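You operate a simulated robot arm through the tools that you are given. There is no shell and no other tool. Be economical: measure what you need, move in short steps, check, and stop when the job is done.

Carry out the task below with a simulated robot arm. There is one attempt and no reset: what you move stays moved.

JOB
Take the grey finger block and put it on top of the square steel weight marked one.

It is judged by the outcome, as a careful person would: the job done as asked, and still so three seconds after it is handed in. It fails if anything else is knocked over, pushed out of place, dropped, spilled or broken.

ROBOT AND FRAMES
A 6-joint arm with a two-finger parallel gripper, fixed in place. Base frame: the origin is at the foot of the arm, x ahead of it, y to its left, z up; the work surface is at about z = 800. Readings come in mm, rad, newtons and seconds.
With the tool pointing down near the work surface it reaches from about 240 to 640 mm from the base axis. Its first joint turns from -1.152 to 1.152 rad. Payload 2.7 kg.
Tool frame: the origin (TCP) lies between the finger pads and is the grasp point; the fingertips stand 23 mm ahead of it; z points along the fingers, y is the line along which they close. The gripper opens to 94 mm. The fingers are 38 mm wide and 10 mm thick; the gripper's body (54 by 96 mm) begins 39 mm behind the TCP.
Orientation is that of the tool frame in the base frame, as a unit quaternion [x, y, z, w]. With the fingers straight down and closing along the base's y, the tool's x points along the base's -x, its y along +y and its z along -z.

CONTROLS
- The arm moves only by the tool drive_tool. Its arguments are lists of equal length, an entry for each row: "slide": the shift along the tool's x, y, z in mm, a list of three; "spin": the turn about the tool's z in rad. In form: {"slide": [[x, y, z], ...], "spin": [spin, ...]}. A call has 1 to 10 rows; each row is the pose to reach, as a shift and turn from the pose commanded when the call began, along the tool's axes at that moment. "hand" is the closure, from 0 (fully open) to 1 (shut), set as the call begins (left out, the last holds). Each row takes 0.2 s and may step no farther than 50 mm and 0.15 rad from the row before; otherwise, or with a gripper value out of range, the whole call is refused. A pose out of reach is approached as far as the arm can. The call stops where the force on the tool passes 40 N (or 10 N more than at its start, if that is more) or the arm is blocked; 0.2 s more then pass. Each finger travels about 45 mm/s and halts on what it meets, pressing with about 32 N; the grip force reading is that of the motor and also rises with nothing between the fingers. The clock runs only during rows and for 0.2 s after the last one: add rows that repeat a pose to give the fingers time. It gives the time, the measured TCP pose, the force on the tool (base axes), the opening and the grip force at its end, in the units of the frame above (readings bear some noise), and new pictures: "show" is both (left out), scene, wrist or none.
- Cameras (640 x 400 px; columns grow to the right, rows downward): "scene" is fixed at [84.7, -436.4, 1413.1]; the picture's right is [0.70, -0.71, 0.00], its down [-0.34, -0.34, -0.88] and it looks along [0.62, 0.62, -0.48] (base axes); focal length 348 px, centre (320, 200). "wrist" rides on the gripper at [-39, 0, -44] in the tool frame; the picture's right is [0.00, -1.00, 0.00], its down [0.97, 0.00, -0.24] and it looks along [0.24, 0.00, 0.97] (tool axes); focal length 218 px, centre (320, 200). There is no depth. A picture from a camera that has moved, and an enlarged one, comes with that camera's place and axes in the base frame and with its lens.
- enlarge(camera, box): a new picture of the part [left, top, right, bottom] of that camera's present view, enlarged. No time passes.
- sign_off(): hands the job in; it is judged then, once.

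Work in short steps. Places have to be worked out from the pictures, the camera data and where the tool is seen: move nearer, look again, correct. Check each grasp and each placing, and mend what went wrong. You have 90 turns and 170 pictures in all, those below and enlarged ones among them. Open the gripper and draw the arm clear of the work before you hand the job in, unless the task says otherwise; then end with one line.

The tools are called after ">>>" as a command line: name --argument value ..., lists and objects as JSON in quotes. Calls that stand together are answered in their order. drive_tool: Moves the arm, as the interface text tells. Its arguments: {"type":"object","properties":{"slide":{"type":"array"},"spin":{"type":"array"},"hand":{"type":"number"},"show":{"type":"string","enum":["both","scene","wrist","none"]}},"required":["slide","spin"]} The other tools are called the same way: enlarge (camera, box) takes an enlarged picture of a part of a camera's view; sign_off () hands the job in.

At the start:

```text
clock: 0.0
tool_pos: [329.4, 187.6, 1053.4]
ee_rot: [0.0, 1.0, 0.0, 0.0]
ft_force: [-0.3, -0.4, -0.6]
grip_width: 93.9
grasp_force: 0.0
```

scene: 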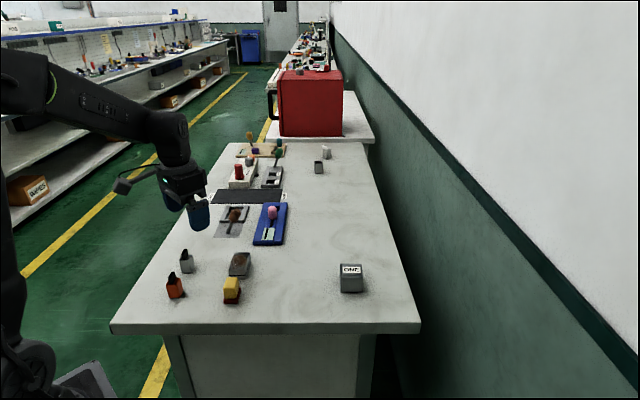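
wrist: 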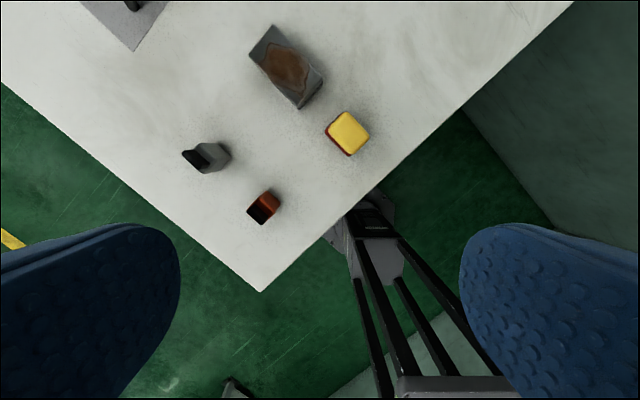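

I'll enlarge the candidate objects in both views to identify the grey finger block and the weight.

>>> enlarge --camera "scene" --box '[150, 220, 270, 310]'

>>> enlarge --camera "scene" --box '[210, 130, 340, 250]'

>>> enlarge --camera "scene" --box '[310, 240, 400, 310]'

>>> enlarge --camera "wrist" --box '[160, 10, 400, 240]'

```text
4.44 times, centred on (210, 265) of scene
camera zoom: at [84.7, -436.4, 1413.1], right [0.7, -0.71, 0.0], down [-0.34, -0.34, -0.88], along [0.62, 0.62, -0.48], focal length 1546 px, centre (809, -89)
```

zoom: 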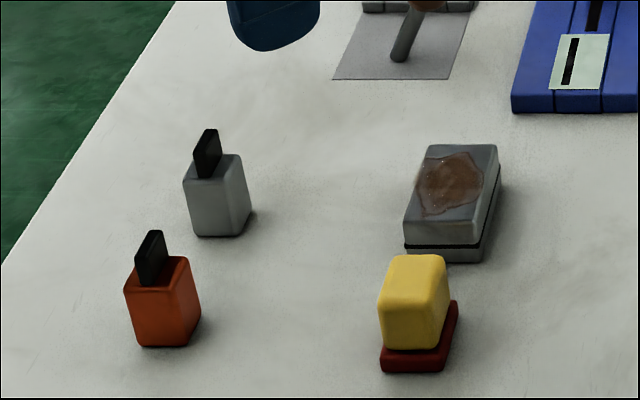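

```text
3.33 times, centred on (275, 190) of scene
camera zoom: at [84.7, -436.4, 1413.1], right [0.7, -0.71, 0.0], down [-0.34, -0.34, -0.88], along [0.62, 0.62, -0.48], focal length 1159 px, centre (470, 233)
```

zoom: 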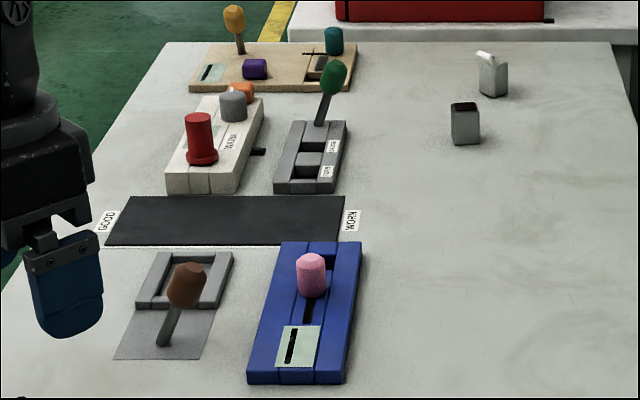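

```text
5.71 times, centred on (355, 275) of scene
camera zoom: at [84.7, -436.4, 1413.1], right [0.7, -0.71, 0.0], down [-0.34, -0.34, -0.88], along [0.62, 0.62, -0.48], focal length 1987 px, centre (120, -229)
```

zoom: 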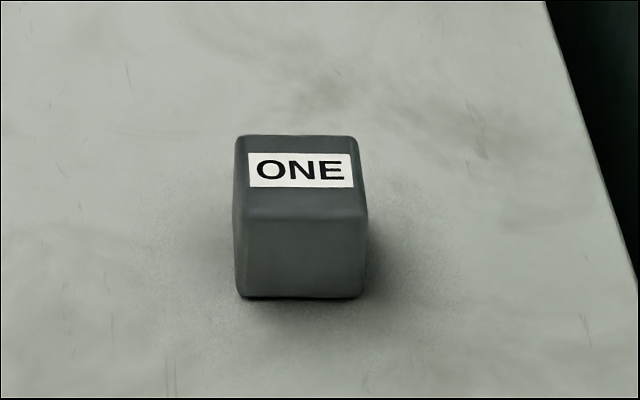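

```text
1.74 times, centred on (280, 125) of wrist
camera zoom: at [367.4, 188.0, 1097.1], right [0.0, -1.0, 0.0], down [-0.97, 0.0, 0.24], along [-0.24, 0.0, -0.97], focal length 380 px, centre (390, 330)
```

zoom: 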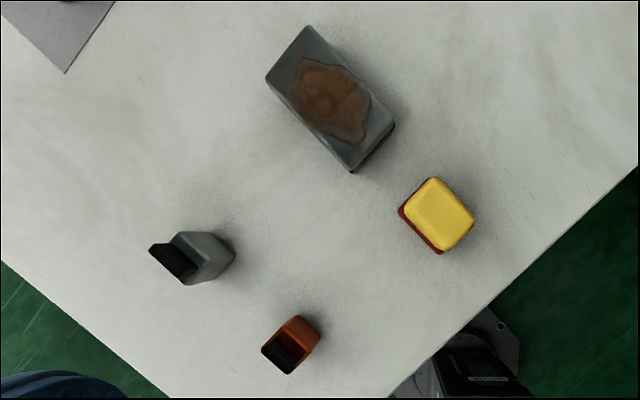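

Two more grey items stand at the far side; I'll look closer at these before deciding.

>>> enlarge --camera "scene" --box '[300, 140, 340, 180]'

>>> enlarge --camera "scene" --box '[165, 235, 225, 305]'

```text
10.00 times, centred on (320, 160) of scene
camera zoom: at [84.7, -436.4, 1413.1], right [0.7, -0.71, 0.0], down [-0.34, -0.34, -0.88], along [0.62, 0.62, -0.48], focal length 3478 px, centre (320, 600)
```

zoom: 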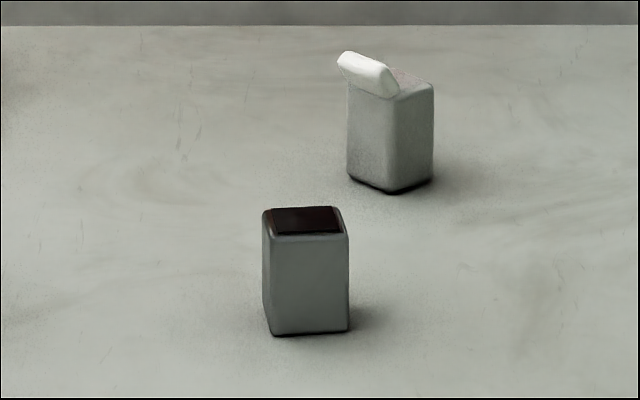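

```text
5.71 times, centred on (195, 270) of scene
camera zoom: at [84.7, -436.4, 1413.1], right [0.7, -0.71, 0.0], down [-0.34, -0.34, -0.88], along [0.62, 0.62, -0.48], focal length 1987 px, centre (1034, -200)
```

zoom: 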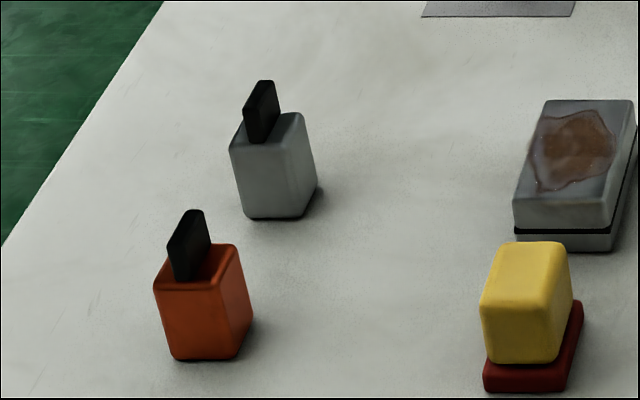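

The only grey block with an upright finger in reach stands at about (350, 325); the weight is at about (614, -16), top about z 847. I'll move over the block at z ≈ 980 and look.

>>> drive_tool --slide '[[-3, 34, 18], [-6, 67, 36], [-8, 100, 55], [-11, 134, 73]]' --spin '[0, 0, 0, 0]' --hand 0

```text
clock: 1.0
tool_pos: [340.3, 321.9, 979.1]
ee_rot: [0.0, 1.0, 0.0, 0.0]
ft_force: [-0.1, -0.4, 0.8]
grip_width: 93.9
grasp_force: 0.0
camera wrist: at [378.5, 321.2, 1022.3], right [0.0, -1.0, 0.0], down [-0.97, 0.0, 0.24], along [-0.24, 0.0, -0.97], focal length 218 px, centre (320, 200)
```

scene: 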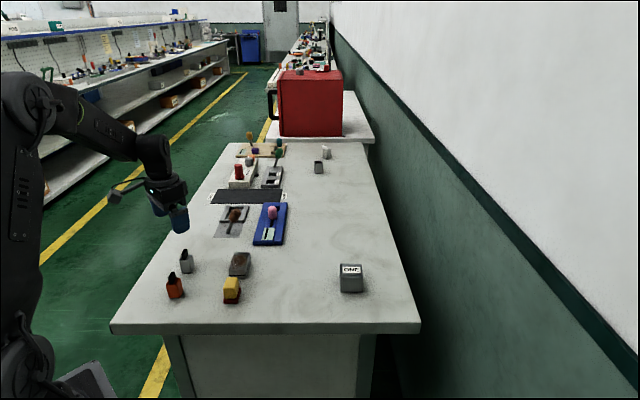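
wrist: 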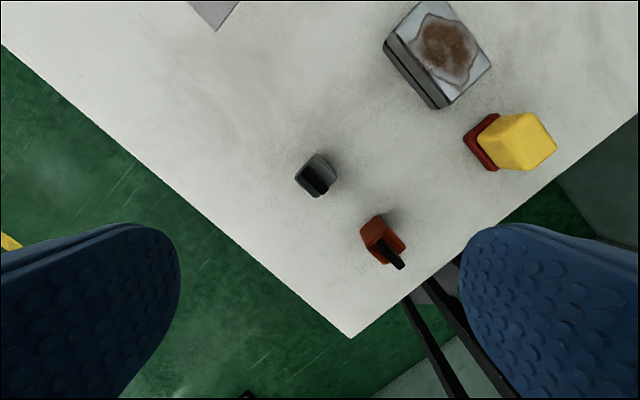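

>>> enlarge --camera "wrist" --box '[280, 140, 350, 210]'

```text
5.71 times, centred on (315, 175) of wrist
camera zoom: at [378.5, 321.2, 1022.3], right [0.0, -1.0, 0.0], down [-0.97, 0.0, 0.24], along [-0.24, 0.0, -0.97], focal length 1247 px, centre (349, 343)
```

zoom: 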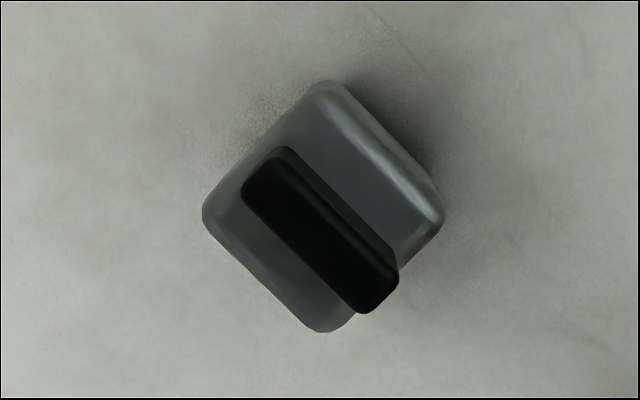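

The block is a ~26 mm square, centred at about (354, 325), turned 45° with its fin along (1,1). I'll turn the tool -0.785 rad (closing across the fin, clear of the orange block) and descend to z ≈ 905 over it.

>>> drive_tool --slide '[[-3, 1, 12], [-6, 1, 24], [-9, 2, 37], [-11, 3, 50], [-13, 3, 62], [-13.7, 3.2, 74], [-13.7, 3.2, 74]]' --spin '[-0.131, -0.262, -0.393, -0.524, -0.655, -0.785, -0.785]'

```text
clock: 2.6
tool_pos: [353.6, 325.5, 907.3]
ee_rot: [-0.384, 0.923, 0.0, 0.0]
ft_force: [0.1, 0.6, 0.9]
grip_width: 93.7
grasp_force: 0.0
camera wrist: at [380.3, 352.6, 950.4], right [0.71, -0.71, 0.0], down [-0.69, -0.69, 0.24], along [-0.17, -0.17, -0.97], focal length 218 px, centre (320, 200)
```

scene: 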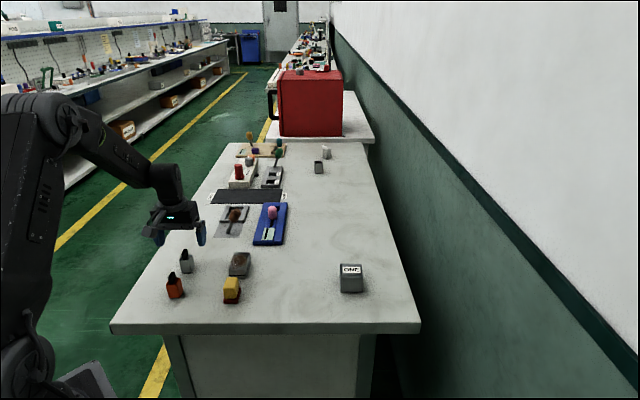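
wrist: 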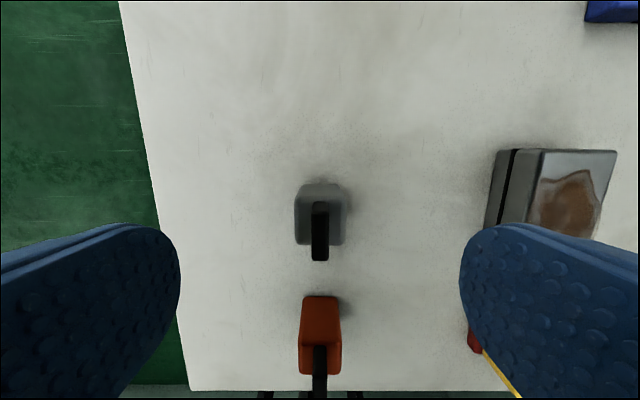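

Aligned sideways; I'll enlarge to check the fore-aft centre.

>>> enlarge --camera "wrist" --box '[270, 160, 370, 270]'

>>> enlarge --camera "scene" --box '[140, 220, 230, 310]'

```text
3.64 times, centred on (320, 215) of wrist
camera zoom: at [380.3, 352.6, 950.4], right [0.71, -0.71, 0.0], down [-0.69, -0.69, 0.24], along [-0.17, -0.17, -0.97], focal length 794 px, centre (320, 146)
```

zoom: 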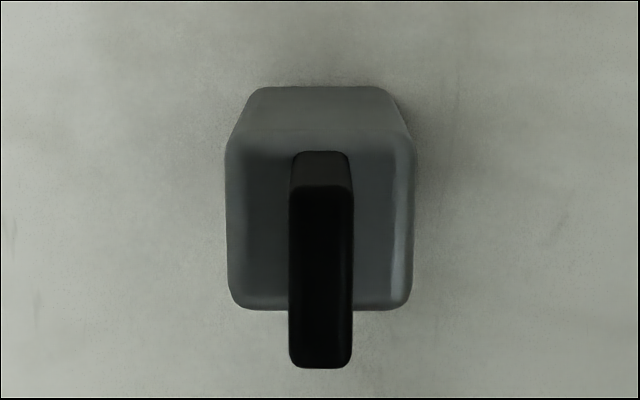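

```text
4.44 times, centred on (185, 265) of scene
camera zoom: at [84.7, -436.4, 1413.1], right [0.7, -0.71, 0.0], down [-0.34, -0.34, -0.88], along [0.62, 0.62, -0.48], focal length 1546 px, centre (920, -89)
```

zoom: 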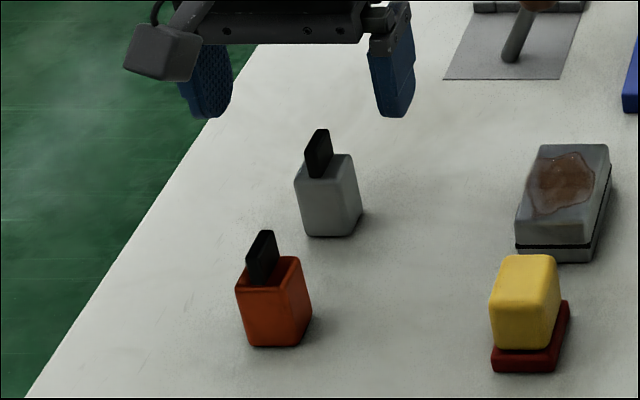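

The block is centred under the tool (height ≈ 41, fin to ≈ 860). Descending 76 mm to z ≈ 831.

>>> drive_tool --slide '[[0, 0, 25], [0, 0, 48], [0, 0, 66], [0, 0, 76]]' --spin '[0, 0, 0, 0]'

```text
clock: 3.6
tool_pos: [354.2, 324.3, 831.5]
ee_rot: [-0.383, 0.924, 0.001, 0.0]
ft_force: [0.9, -0.3, -0.1]
grip_width: 93.9
grasp_force: 0.0
camera wrist: at [380.7, 353.0, 873.5], right [0.71, -0.71, 0.0], down [-0.69, -0.69, 0.24], along [-0.17, -0.17, -0.97], focal length 218 px, centre (320, 200)
```

scene: 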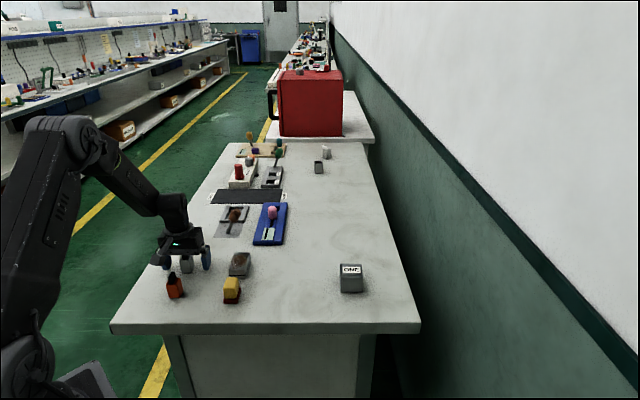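
wrist: 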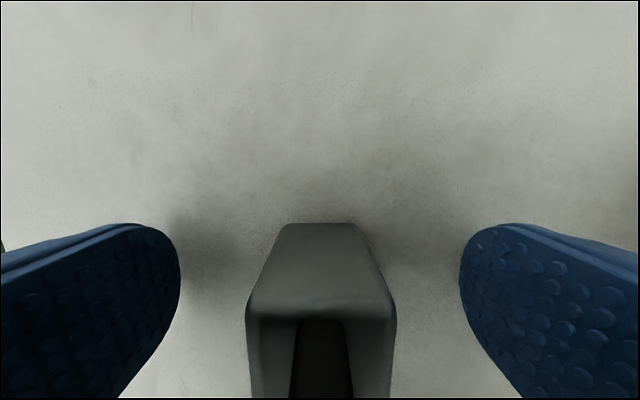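

The fingers straddle the block with no contact. Closing now and giving time.

>>> drive_tool --slide '[[0, 0, 0], [0, 0, 0], [0, 0, 0], [0, 0, 0], [0, 0, 0], [0, 0, 0]]' --spin '[0, 0, 0, 0, 0, 0]' --hand 1

```text
clock: 5.0
tool_pos: [354.3, 326.2, 830.0]
ee_rot: [-0.382, 0.924, 0.001, 0.0]
ft_force: [0.3, 0.3, 0.4]
grip_width: 27.9
grasp_force: 31.6
camera wrist: at [380.7, 353.0, 873.6], right [0.71, -0.71, 0.0], down [-0.69, -0.69, 0.24], along [-0.17, -0.17, -0.97], focal length 218 px, centre (320, 200)
```

scene: 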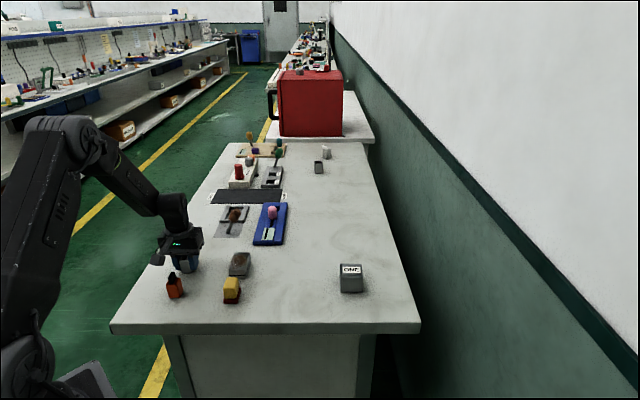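
wrist: 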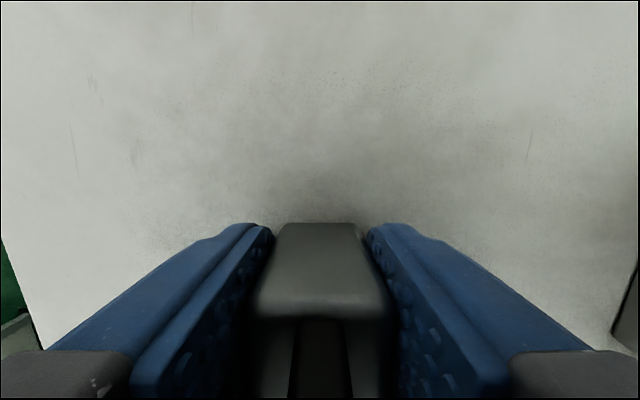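

Grip holds at 27.9 mm, 32 N. Lifting straight up 110 mm.

>>> drive_tool --slide '[[0, 0, -15], [0, 0, -40], [0, 0, -75], [0, 0, -110]]' --spin '[0, 0, 0, 0]'

```text
clock: 6.0
tool_pos: [353.6, 325.3, 942.2]
ee_rot: [-0.383, 0.924, 0.0, 0.0]
ft_force: [-0.7, 0.3, -0.4]
grip_width: 27.9
grasp_force: 32.1
camera wrist: at [379.9, 352.7, 985.7], right [0.71, -0.71, 0.0], down [-0.69, -0.69, 0.24], along [-0.17, -0.17, -0.97], focal length 218 px, centre (320, 200)
```

scene: 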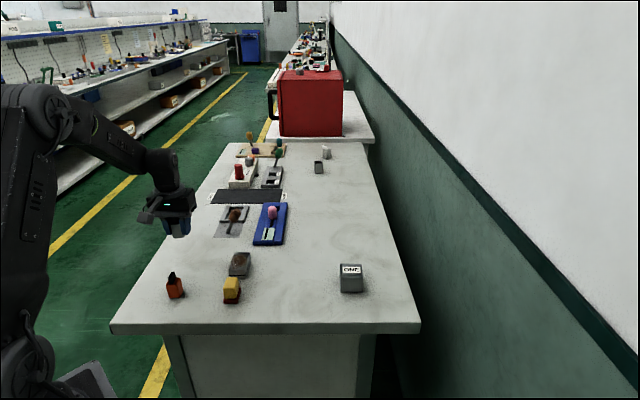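
wrist: 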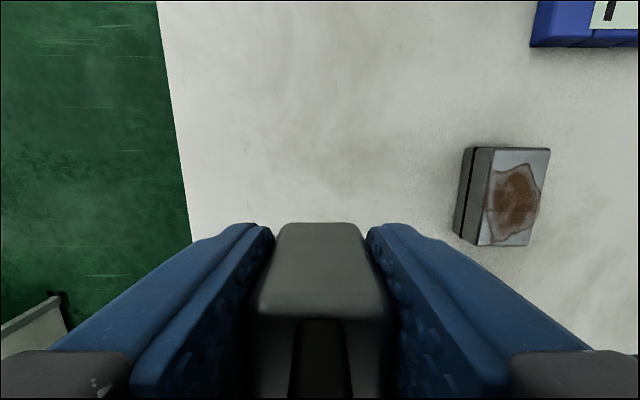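

The block is held and its spot is clear. Moving toward the weight at about z 962, stopping 60 mm short, so the wrist camera can see it.

>>> drive_tool --slide '[[12, -43, -6], [24, -85, -12], [35, -127.5, -20], [47, -170, -20], [58, -212.5, -20], [70, -255, -20], [82, -297.5, -20], [93, -340, -20], [105, -382.5, -20], [116.7, -425, -20]]' --spin '[0, 0, 0, 0, 0, 0, 0, 0, 0, 0]'

```text
clock: 8.2
tool_pos: [571.9, -58.1, 961.9]
ee_rot: [-0.383, 0.924, 0.0, 0.0]
ft_force: [-0.4, 0.0, -0.5]
grip_width: 27.5
grasp_force: 32.5
camera wrist: at [598.9, -31.2, 1004.9], right [0.71, -0.71, 0.0], down [-0.69, -0.69, 0.24], along [-0.17, -0.17, -0.97], focal length 218 px, centre (320, 200)
```

scene: 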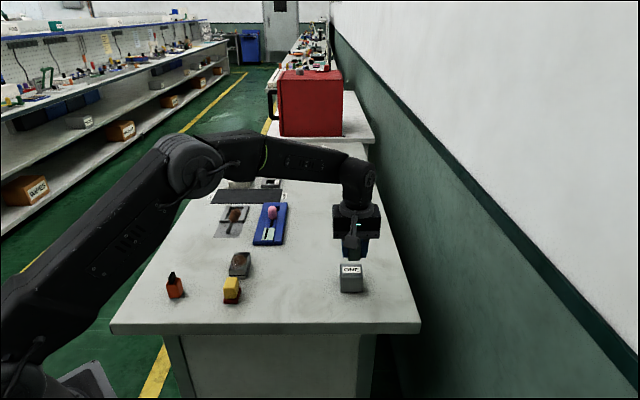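
wrist: 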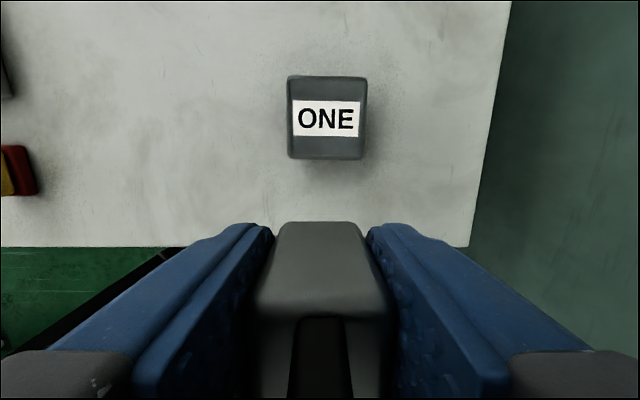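

>>> enlarge --camera "wrist" --box '[270, 60, 390, 170]'

```text
3.64 times, centred on (330, 115) of wrist
camera zoom: at [598.9, -31.2, 1004.9], right [0.71, -0.71, 0.0], down [-0.69, -0.69, 0.24], along [-0.17, -0.17, -0.97], focal length 794 px, centre (284, 509)
```

zoom: 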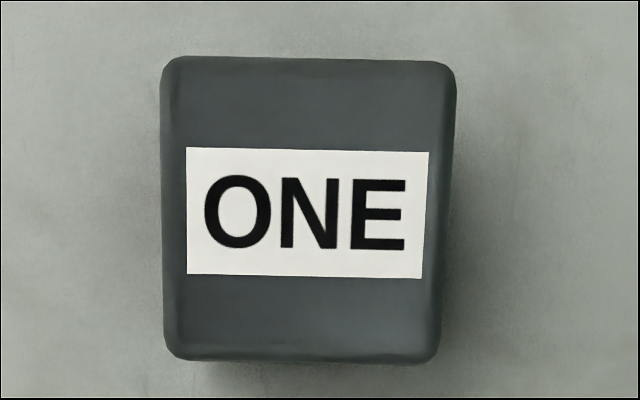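

From this view the weight's centre lies at tool (-57.5, -4.3), i.e. about (615.5, -20). I'll move over it, and then lower to about 20 mm above its top.

>>> drive_tool --slide '[[-29, -2, 0], [-57.5, -4.3, 0], [-57.5, -4.3, 30], [-57.5, -4.3, 60], [-57.5, -4.3, 60]]' --spin '[0, 0, 0, 0, 0]'

>>> enlarge --camera "scene" --box '[310, 220, 400, 310]'

```text
clock: 9.4
tool_pos: [617.2, -19.8, 900.9]
ee_rot: [-0.383, 0.924, 0.0, -0.001]
ft_force: [-0.3, -0.3, -0.7]
grip_width: 27.7
grasp_force: 32.6
camera wrist: at [643.4, 7.9, 944.9], right [0.71, -0.71, 0.0], down [-0.69, -0.69, 0.24], along [-0.17, -0.17, -0.97], focal length 218 px, centre (320, 200)
```

scene: 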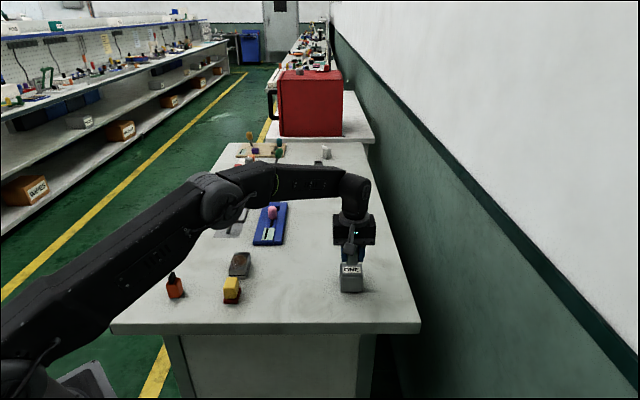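
wrist: 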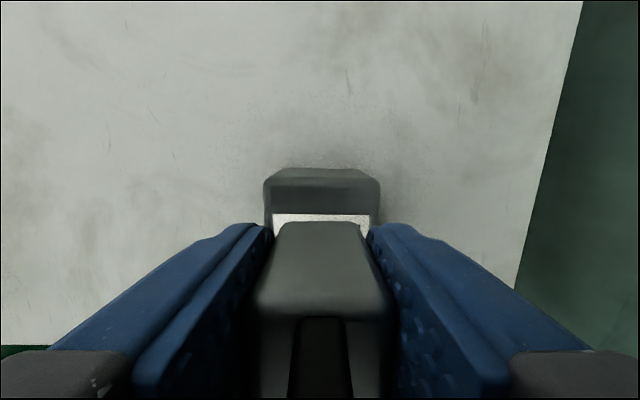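

```text
4.44 times, centred on (355, 265) of scene
camera zoom: at [84.7, -436.4, 1413.1], right [0.7, -0.71, 0.0], down [-0.34, -0.34, -0.88], along [0.62, 0.62, -0.48], focal length 1546 px, centre (164, -89)
```

zoom: 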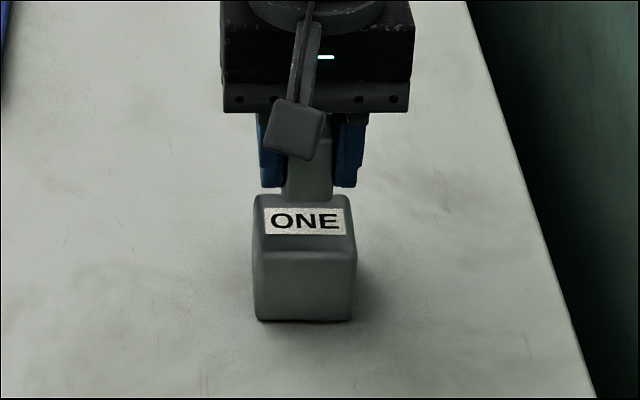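

Block and weight line up well (within about 2 mm). Lowering about 21 mm with a 2 mm fore-aft correction, toward expected contact at TCP ≈ 877.

>>> drive_tool --slide '[[2, 0, 8], [2, 0, 15], [2, 0, 19], [2, 0, 21]]' --spin '[0, 0, 0, 0]'

>>> enlarge --camera "scene" --box '[325, 240, 380, 300]'

```text
clock: 10.4
tool_pos: [615.4, -20.9, 879.8]
ee_rot: [-0.383, 0.924, 0.001, 0.0]
ft_force: [0.6, -0.3, 0.9]
grip_width: 27.7
grasp_force: 32.2
camera wrist: at [641.6, 6.6, 923.6], right [0.71, -0.71, 0.0], down [-0.69, -0.69, 0.24], along [-0.17, -0.17, -0.97], focal length 218 px, centre (320, 200)
```

scene: 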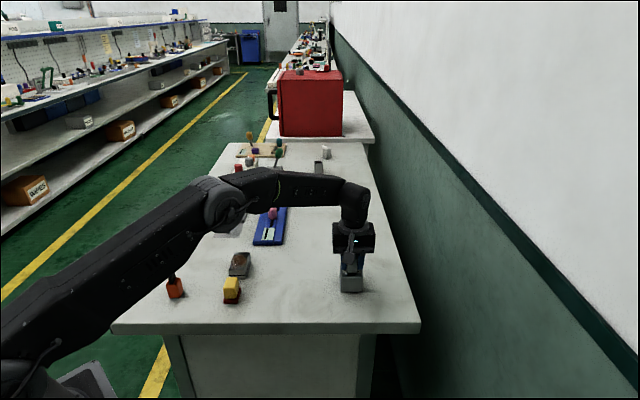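
wrist: 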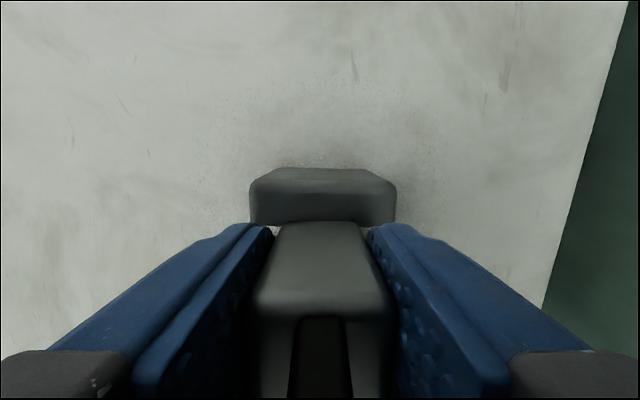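

```text
6.67 times, centred on (352, 270) of scene
camera zoom: at [84.6, -436.4, 1413.1], right [0.7, -0.71, 0.0], down [-0.34, -0.34, -0.88], along [0.62, 0.62, -0.48], focal length 2318 px, centre (103, -267)
```

zoom: 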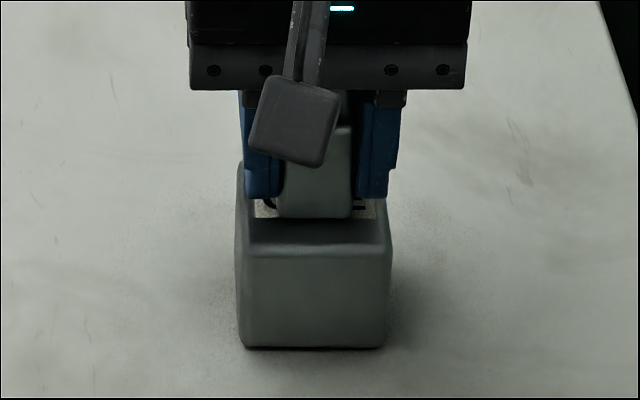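

No contact yet; the gap looks to be a few mm. Lowering in 1 mm rows and watching force.

>>> drive_tool --slide '[[0, 0, 1], [0, 0, 2], [0, 0, 2.5]]' --spin '[0, 0, 0]' --show "none"

```text
clock: 11.2
tool_pos: [615.0, -21.5, 879.1]
ee_rot: [-0.383, 0.924, -0.001, 0.003]
ft_force: [-1.0, 1.4, 18.1]
grip_width: 27.4
grasp_force: 31.9
```

Contact: 18 N upward with z held at 879. I'll ease back 1.5 mm to relieve the pressing.

>>> drive_tool --slide '[[0, 0, -1], [0, 0, -1.5], [0, 0, -1.5]]' --spin '[0, 0, 0]'

>>> enlarge --camera "scene" --box '[325, 240, 380, 300]'

```text
clock: 12.0
tool_pos: [615.8, -20.7, 880.9]
ee_rot: [-0.383, 0.924, 0.0, 0.001]
ft_force: [-0.1, 5.0, 17.2]
grip_width: 27.4
grasp_force: 32.4
camera wrist: at [641.5, 6.3, 923.5], right [0.71, -0.71, 0.0], down [-0.69, -0.69, 0.24], along [-0.17, -0.17, -0.97], focal length 218 px, centre (320, 200)
```

scene: 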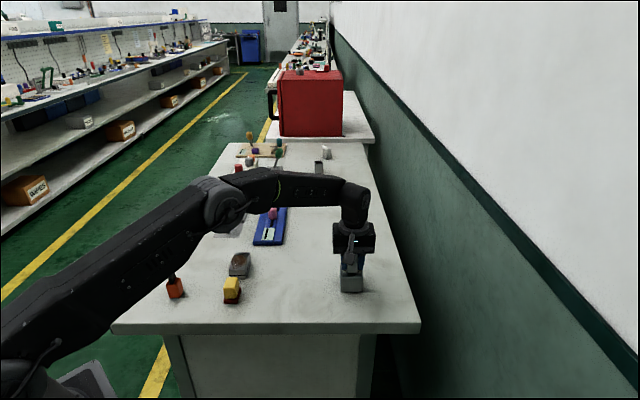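
wrist: 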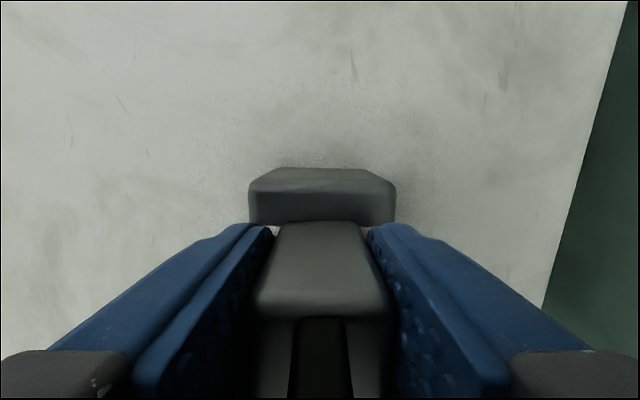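

```text
6.67 times, centred on (352, 270) of scene
camera zoom: at [84.3, -436.3, 1413.2], right [0.7, -0.71, 0.0], down [-0.34, -0.34, -0.88], along [0.62, 0.62, -0.48], focal length 2318 px, centre (103, -267)
```

zoom: 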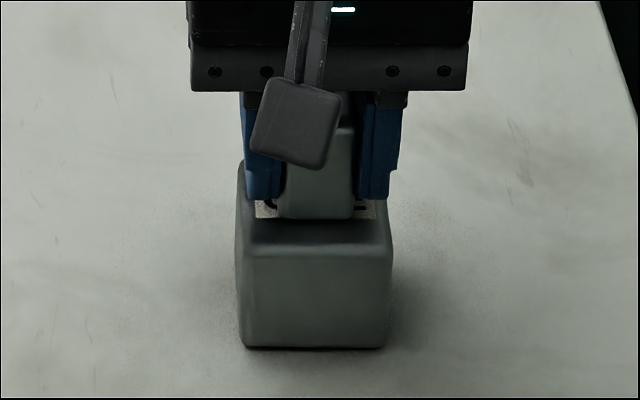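

Force still reads 17 N; easing up a further 0.7 mm and reading again.

>>> drive_tool --slide '[[0, 0, -0.7], [0, 0, -0.7], [0, 0, -0.7]]' --spin '[0, 0, 0]' --show "none"

```text
clock: 12.8
tool_pos: [614.5, -20.8, 880.3]
ee_rot: [-0.383, 0.924, -0.001, 0.0]
ft_force: [4.4, 3.3, 12.4]
grip_width: 27.5
grasp_force: 31.9
```

Dropping slowly (12 N); one more small ease.

>>> drive_tool --slide '[[0, 0, -0.8], [0, 0, -0.8], [0, 0, -0.8]]' --spin '[0, 0, 0]' --show "none"

```text
clock: 13.6
tool_pos: [612.4, -21.6, 881.3]
ee_rot: [-0.383, 0.924, 0.001, -0.001]
ft_force: [1.3, -1.8, 6.8]
grip_width: 27.6
grasp_force: 32.0
```

Nearly unloaded (7 N). Easing 0.7 mm more, then opening the hand.

>>> drive_tool --slide '[[0, 0, -0.7], [0, 0, -0.7]]' --spin '[0, 0]'

>>> drive_tool --slide '[[0, 0, 0], [0, 0, 0], [0, 0, 0], [0, 0, 0], [0, 0, 0]]' --spin '[0, 0, 0, 0, 0]' --hand 0

```text
clock: 14.2
tool_pos: [613.4, -20.5, 878.5]
ee_rot: [-0.382, 0.924, 0.0, -0.001]
ft_force: [0.8, -0.9, 3.3]
grip_width: 27.2
grasp_force: 31.7
camera wrist: at [640.4, 6.1, 923.4], right [0.71, -0.71, 0.0], down [-0.69, -0.69, 0.24], along [-0.17, -0.17, -0.97], focal length 218 px, centre (320, 200)
```

scene: 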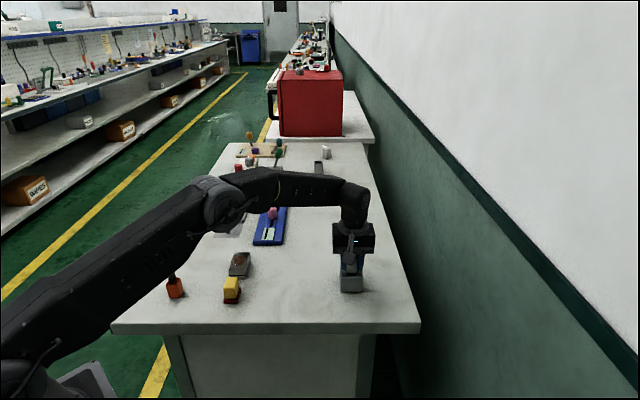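
wrist: 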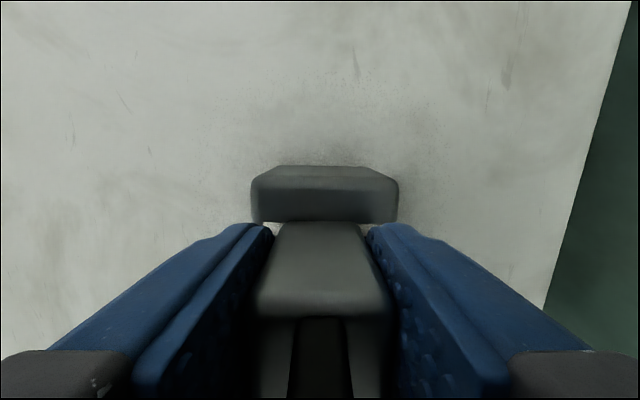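

```text
clock: 15.4
tool_pos: [613.8, -21.9, 881.5]
ee_rot: [-0.383, 0.924, -0.001, 0.0]
ft_force: [0.2, -1.0, 1.0]
grip_width: 94.0
grasp_force: 0.0
camera wrist: at [640.9, 6.1, 924.2], right [0.71, -0.71, 0.0], down [-0.69, -0.69, 0.24], along [-0.17, -0.17, -0.97], focal length 218 px, centre (320, 200)
```

scene: 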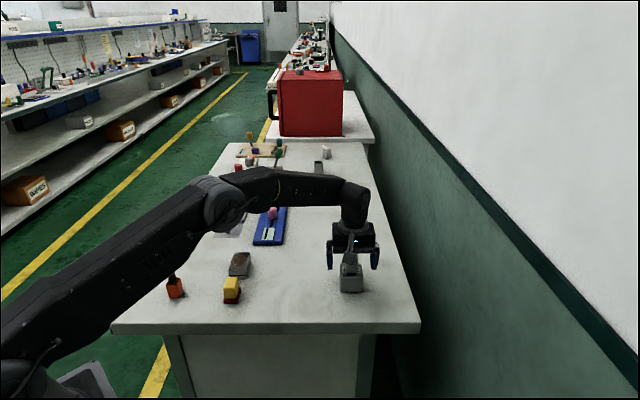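
wrist: 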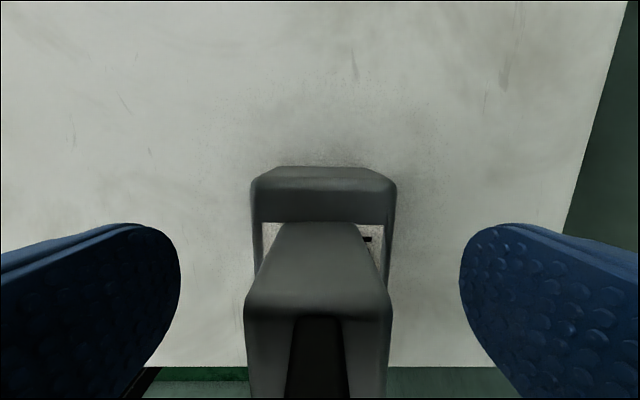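

The block stands on the weight, released and free of the fingers. Lifting straight up, then backing away toward the base.

>>> drive_tool --slide '[[0, 0, -20], [0, 0, -50], [0, 0, -90], [0, 0, -120], [30, 30, -120], [60, 60, -120], [80, 90, -120]]' --spin '[0, 0, 0, 0, 0, 0, 0]'

>>> enlarge --camera "scene" --box '[310, 220, 400, 310]'

```text
clock: 17.0
tool_pos: [495.2, -13.4, 1001.0]
ee_rot: [-0.383, 0.924, 0.001, 0.001]
ft_force: [0.4, 1.4, -0.6]
grip_width: 93.7
grasp_force: 0.0
camera wrist: at [522.4, 13.7, 1045.0], right [0.71, -0.71, 0.0], down [-0.69, -0.69, 0.24], along [-0.17, -0.17, -0.97], focal length 218 px, centre (320, 200)
```

scene: 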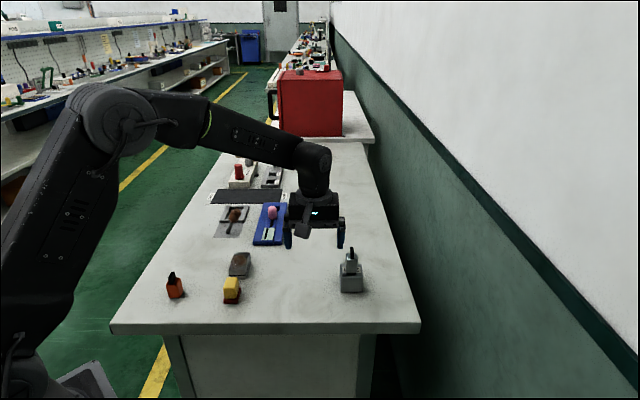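
wrist: 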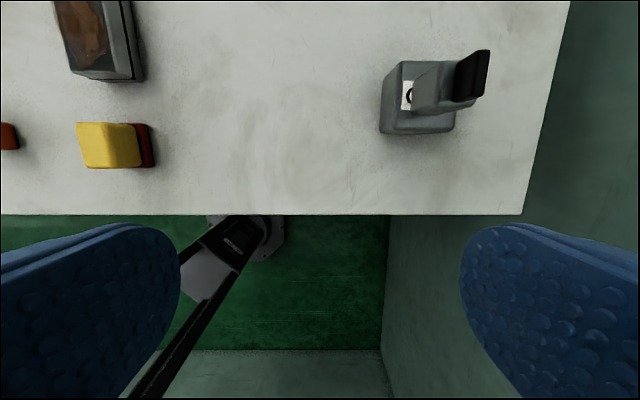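

```text
4.44 times, centred on (355, 265) of scene
camera zoom: at [84.7, -436.4, 1413.1], right [0.7, -0.71, 0.0], down [-0.34, -0.34, -0.88], along [0.62, 0.62, -0.48], focal length 1546 px, centre (164, -89)
```

zoom: 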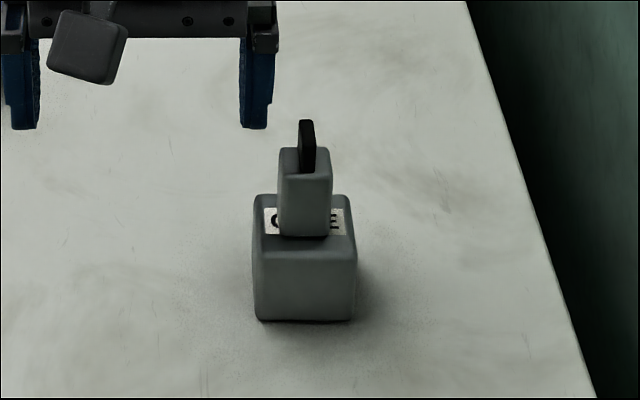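

The block stands upright and centred on the weight, the hand is open and the arm is clear, and nothing else was moved. Handing in.

>>> sign_off

```text
The job is handed in.
```

The grey finger block is standing upright and centred on the steel weight marked ONE, nothing else was moved, and the job is handed in.
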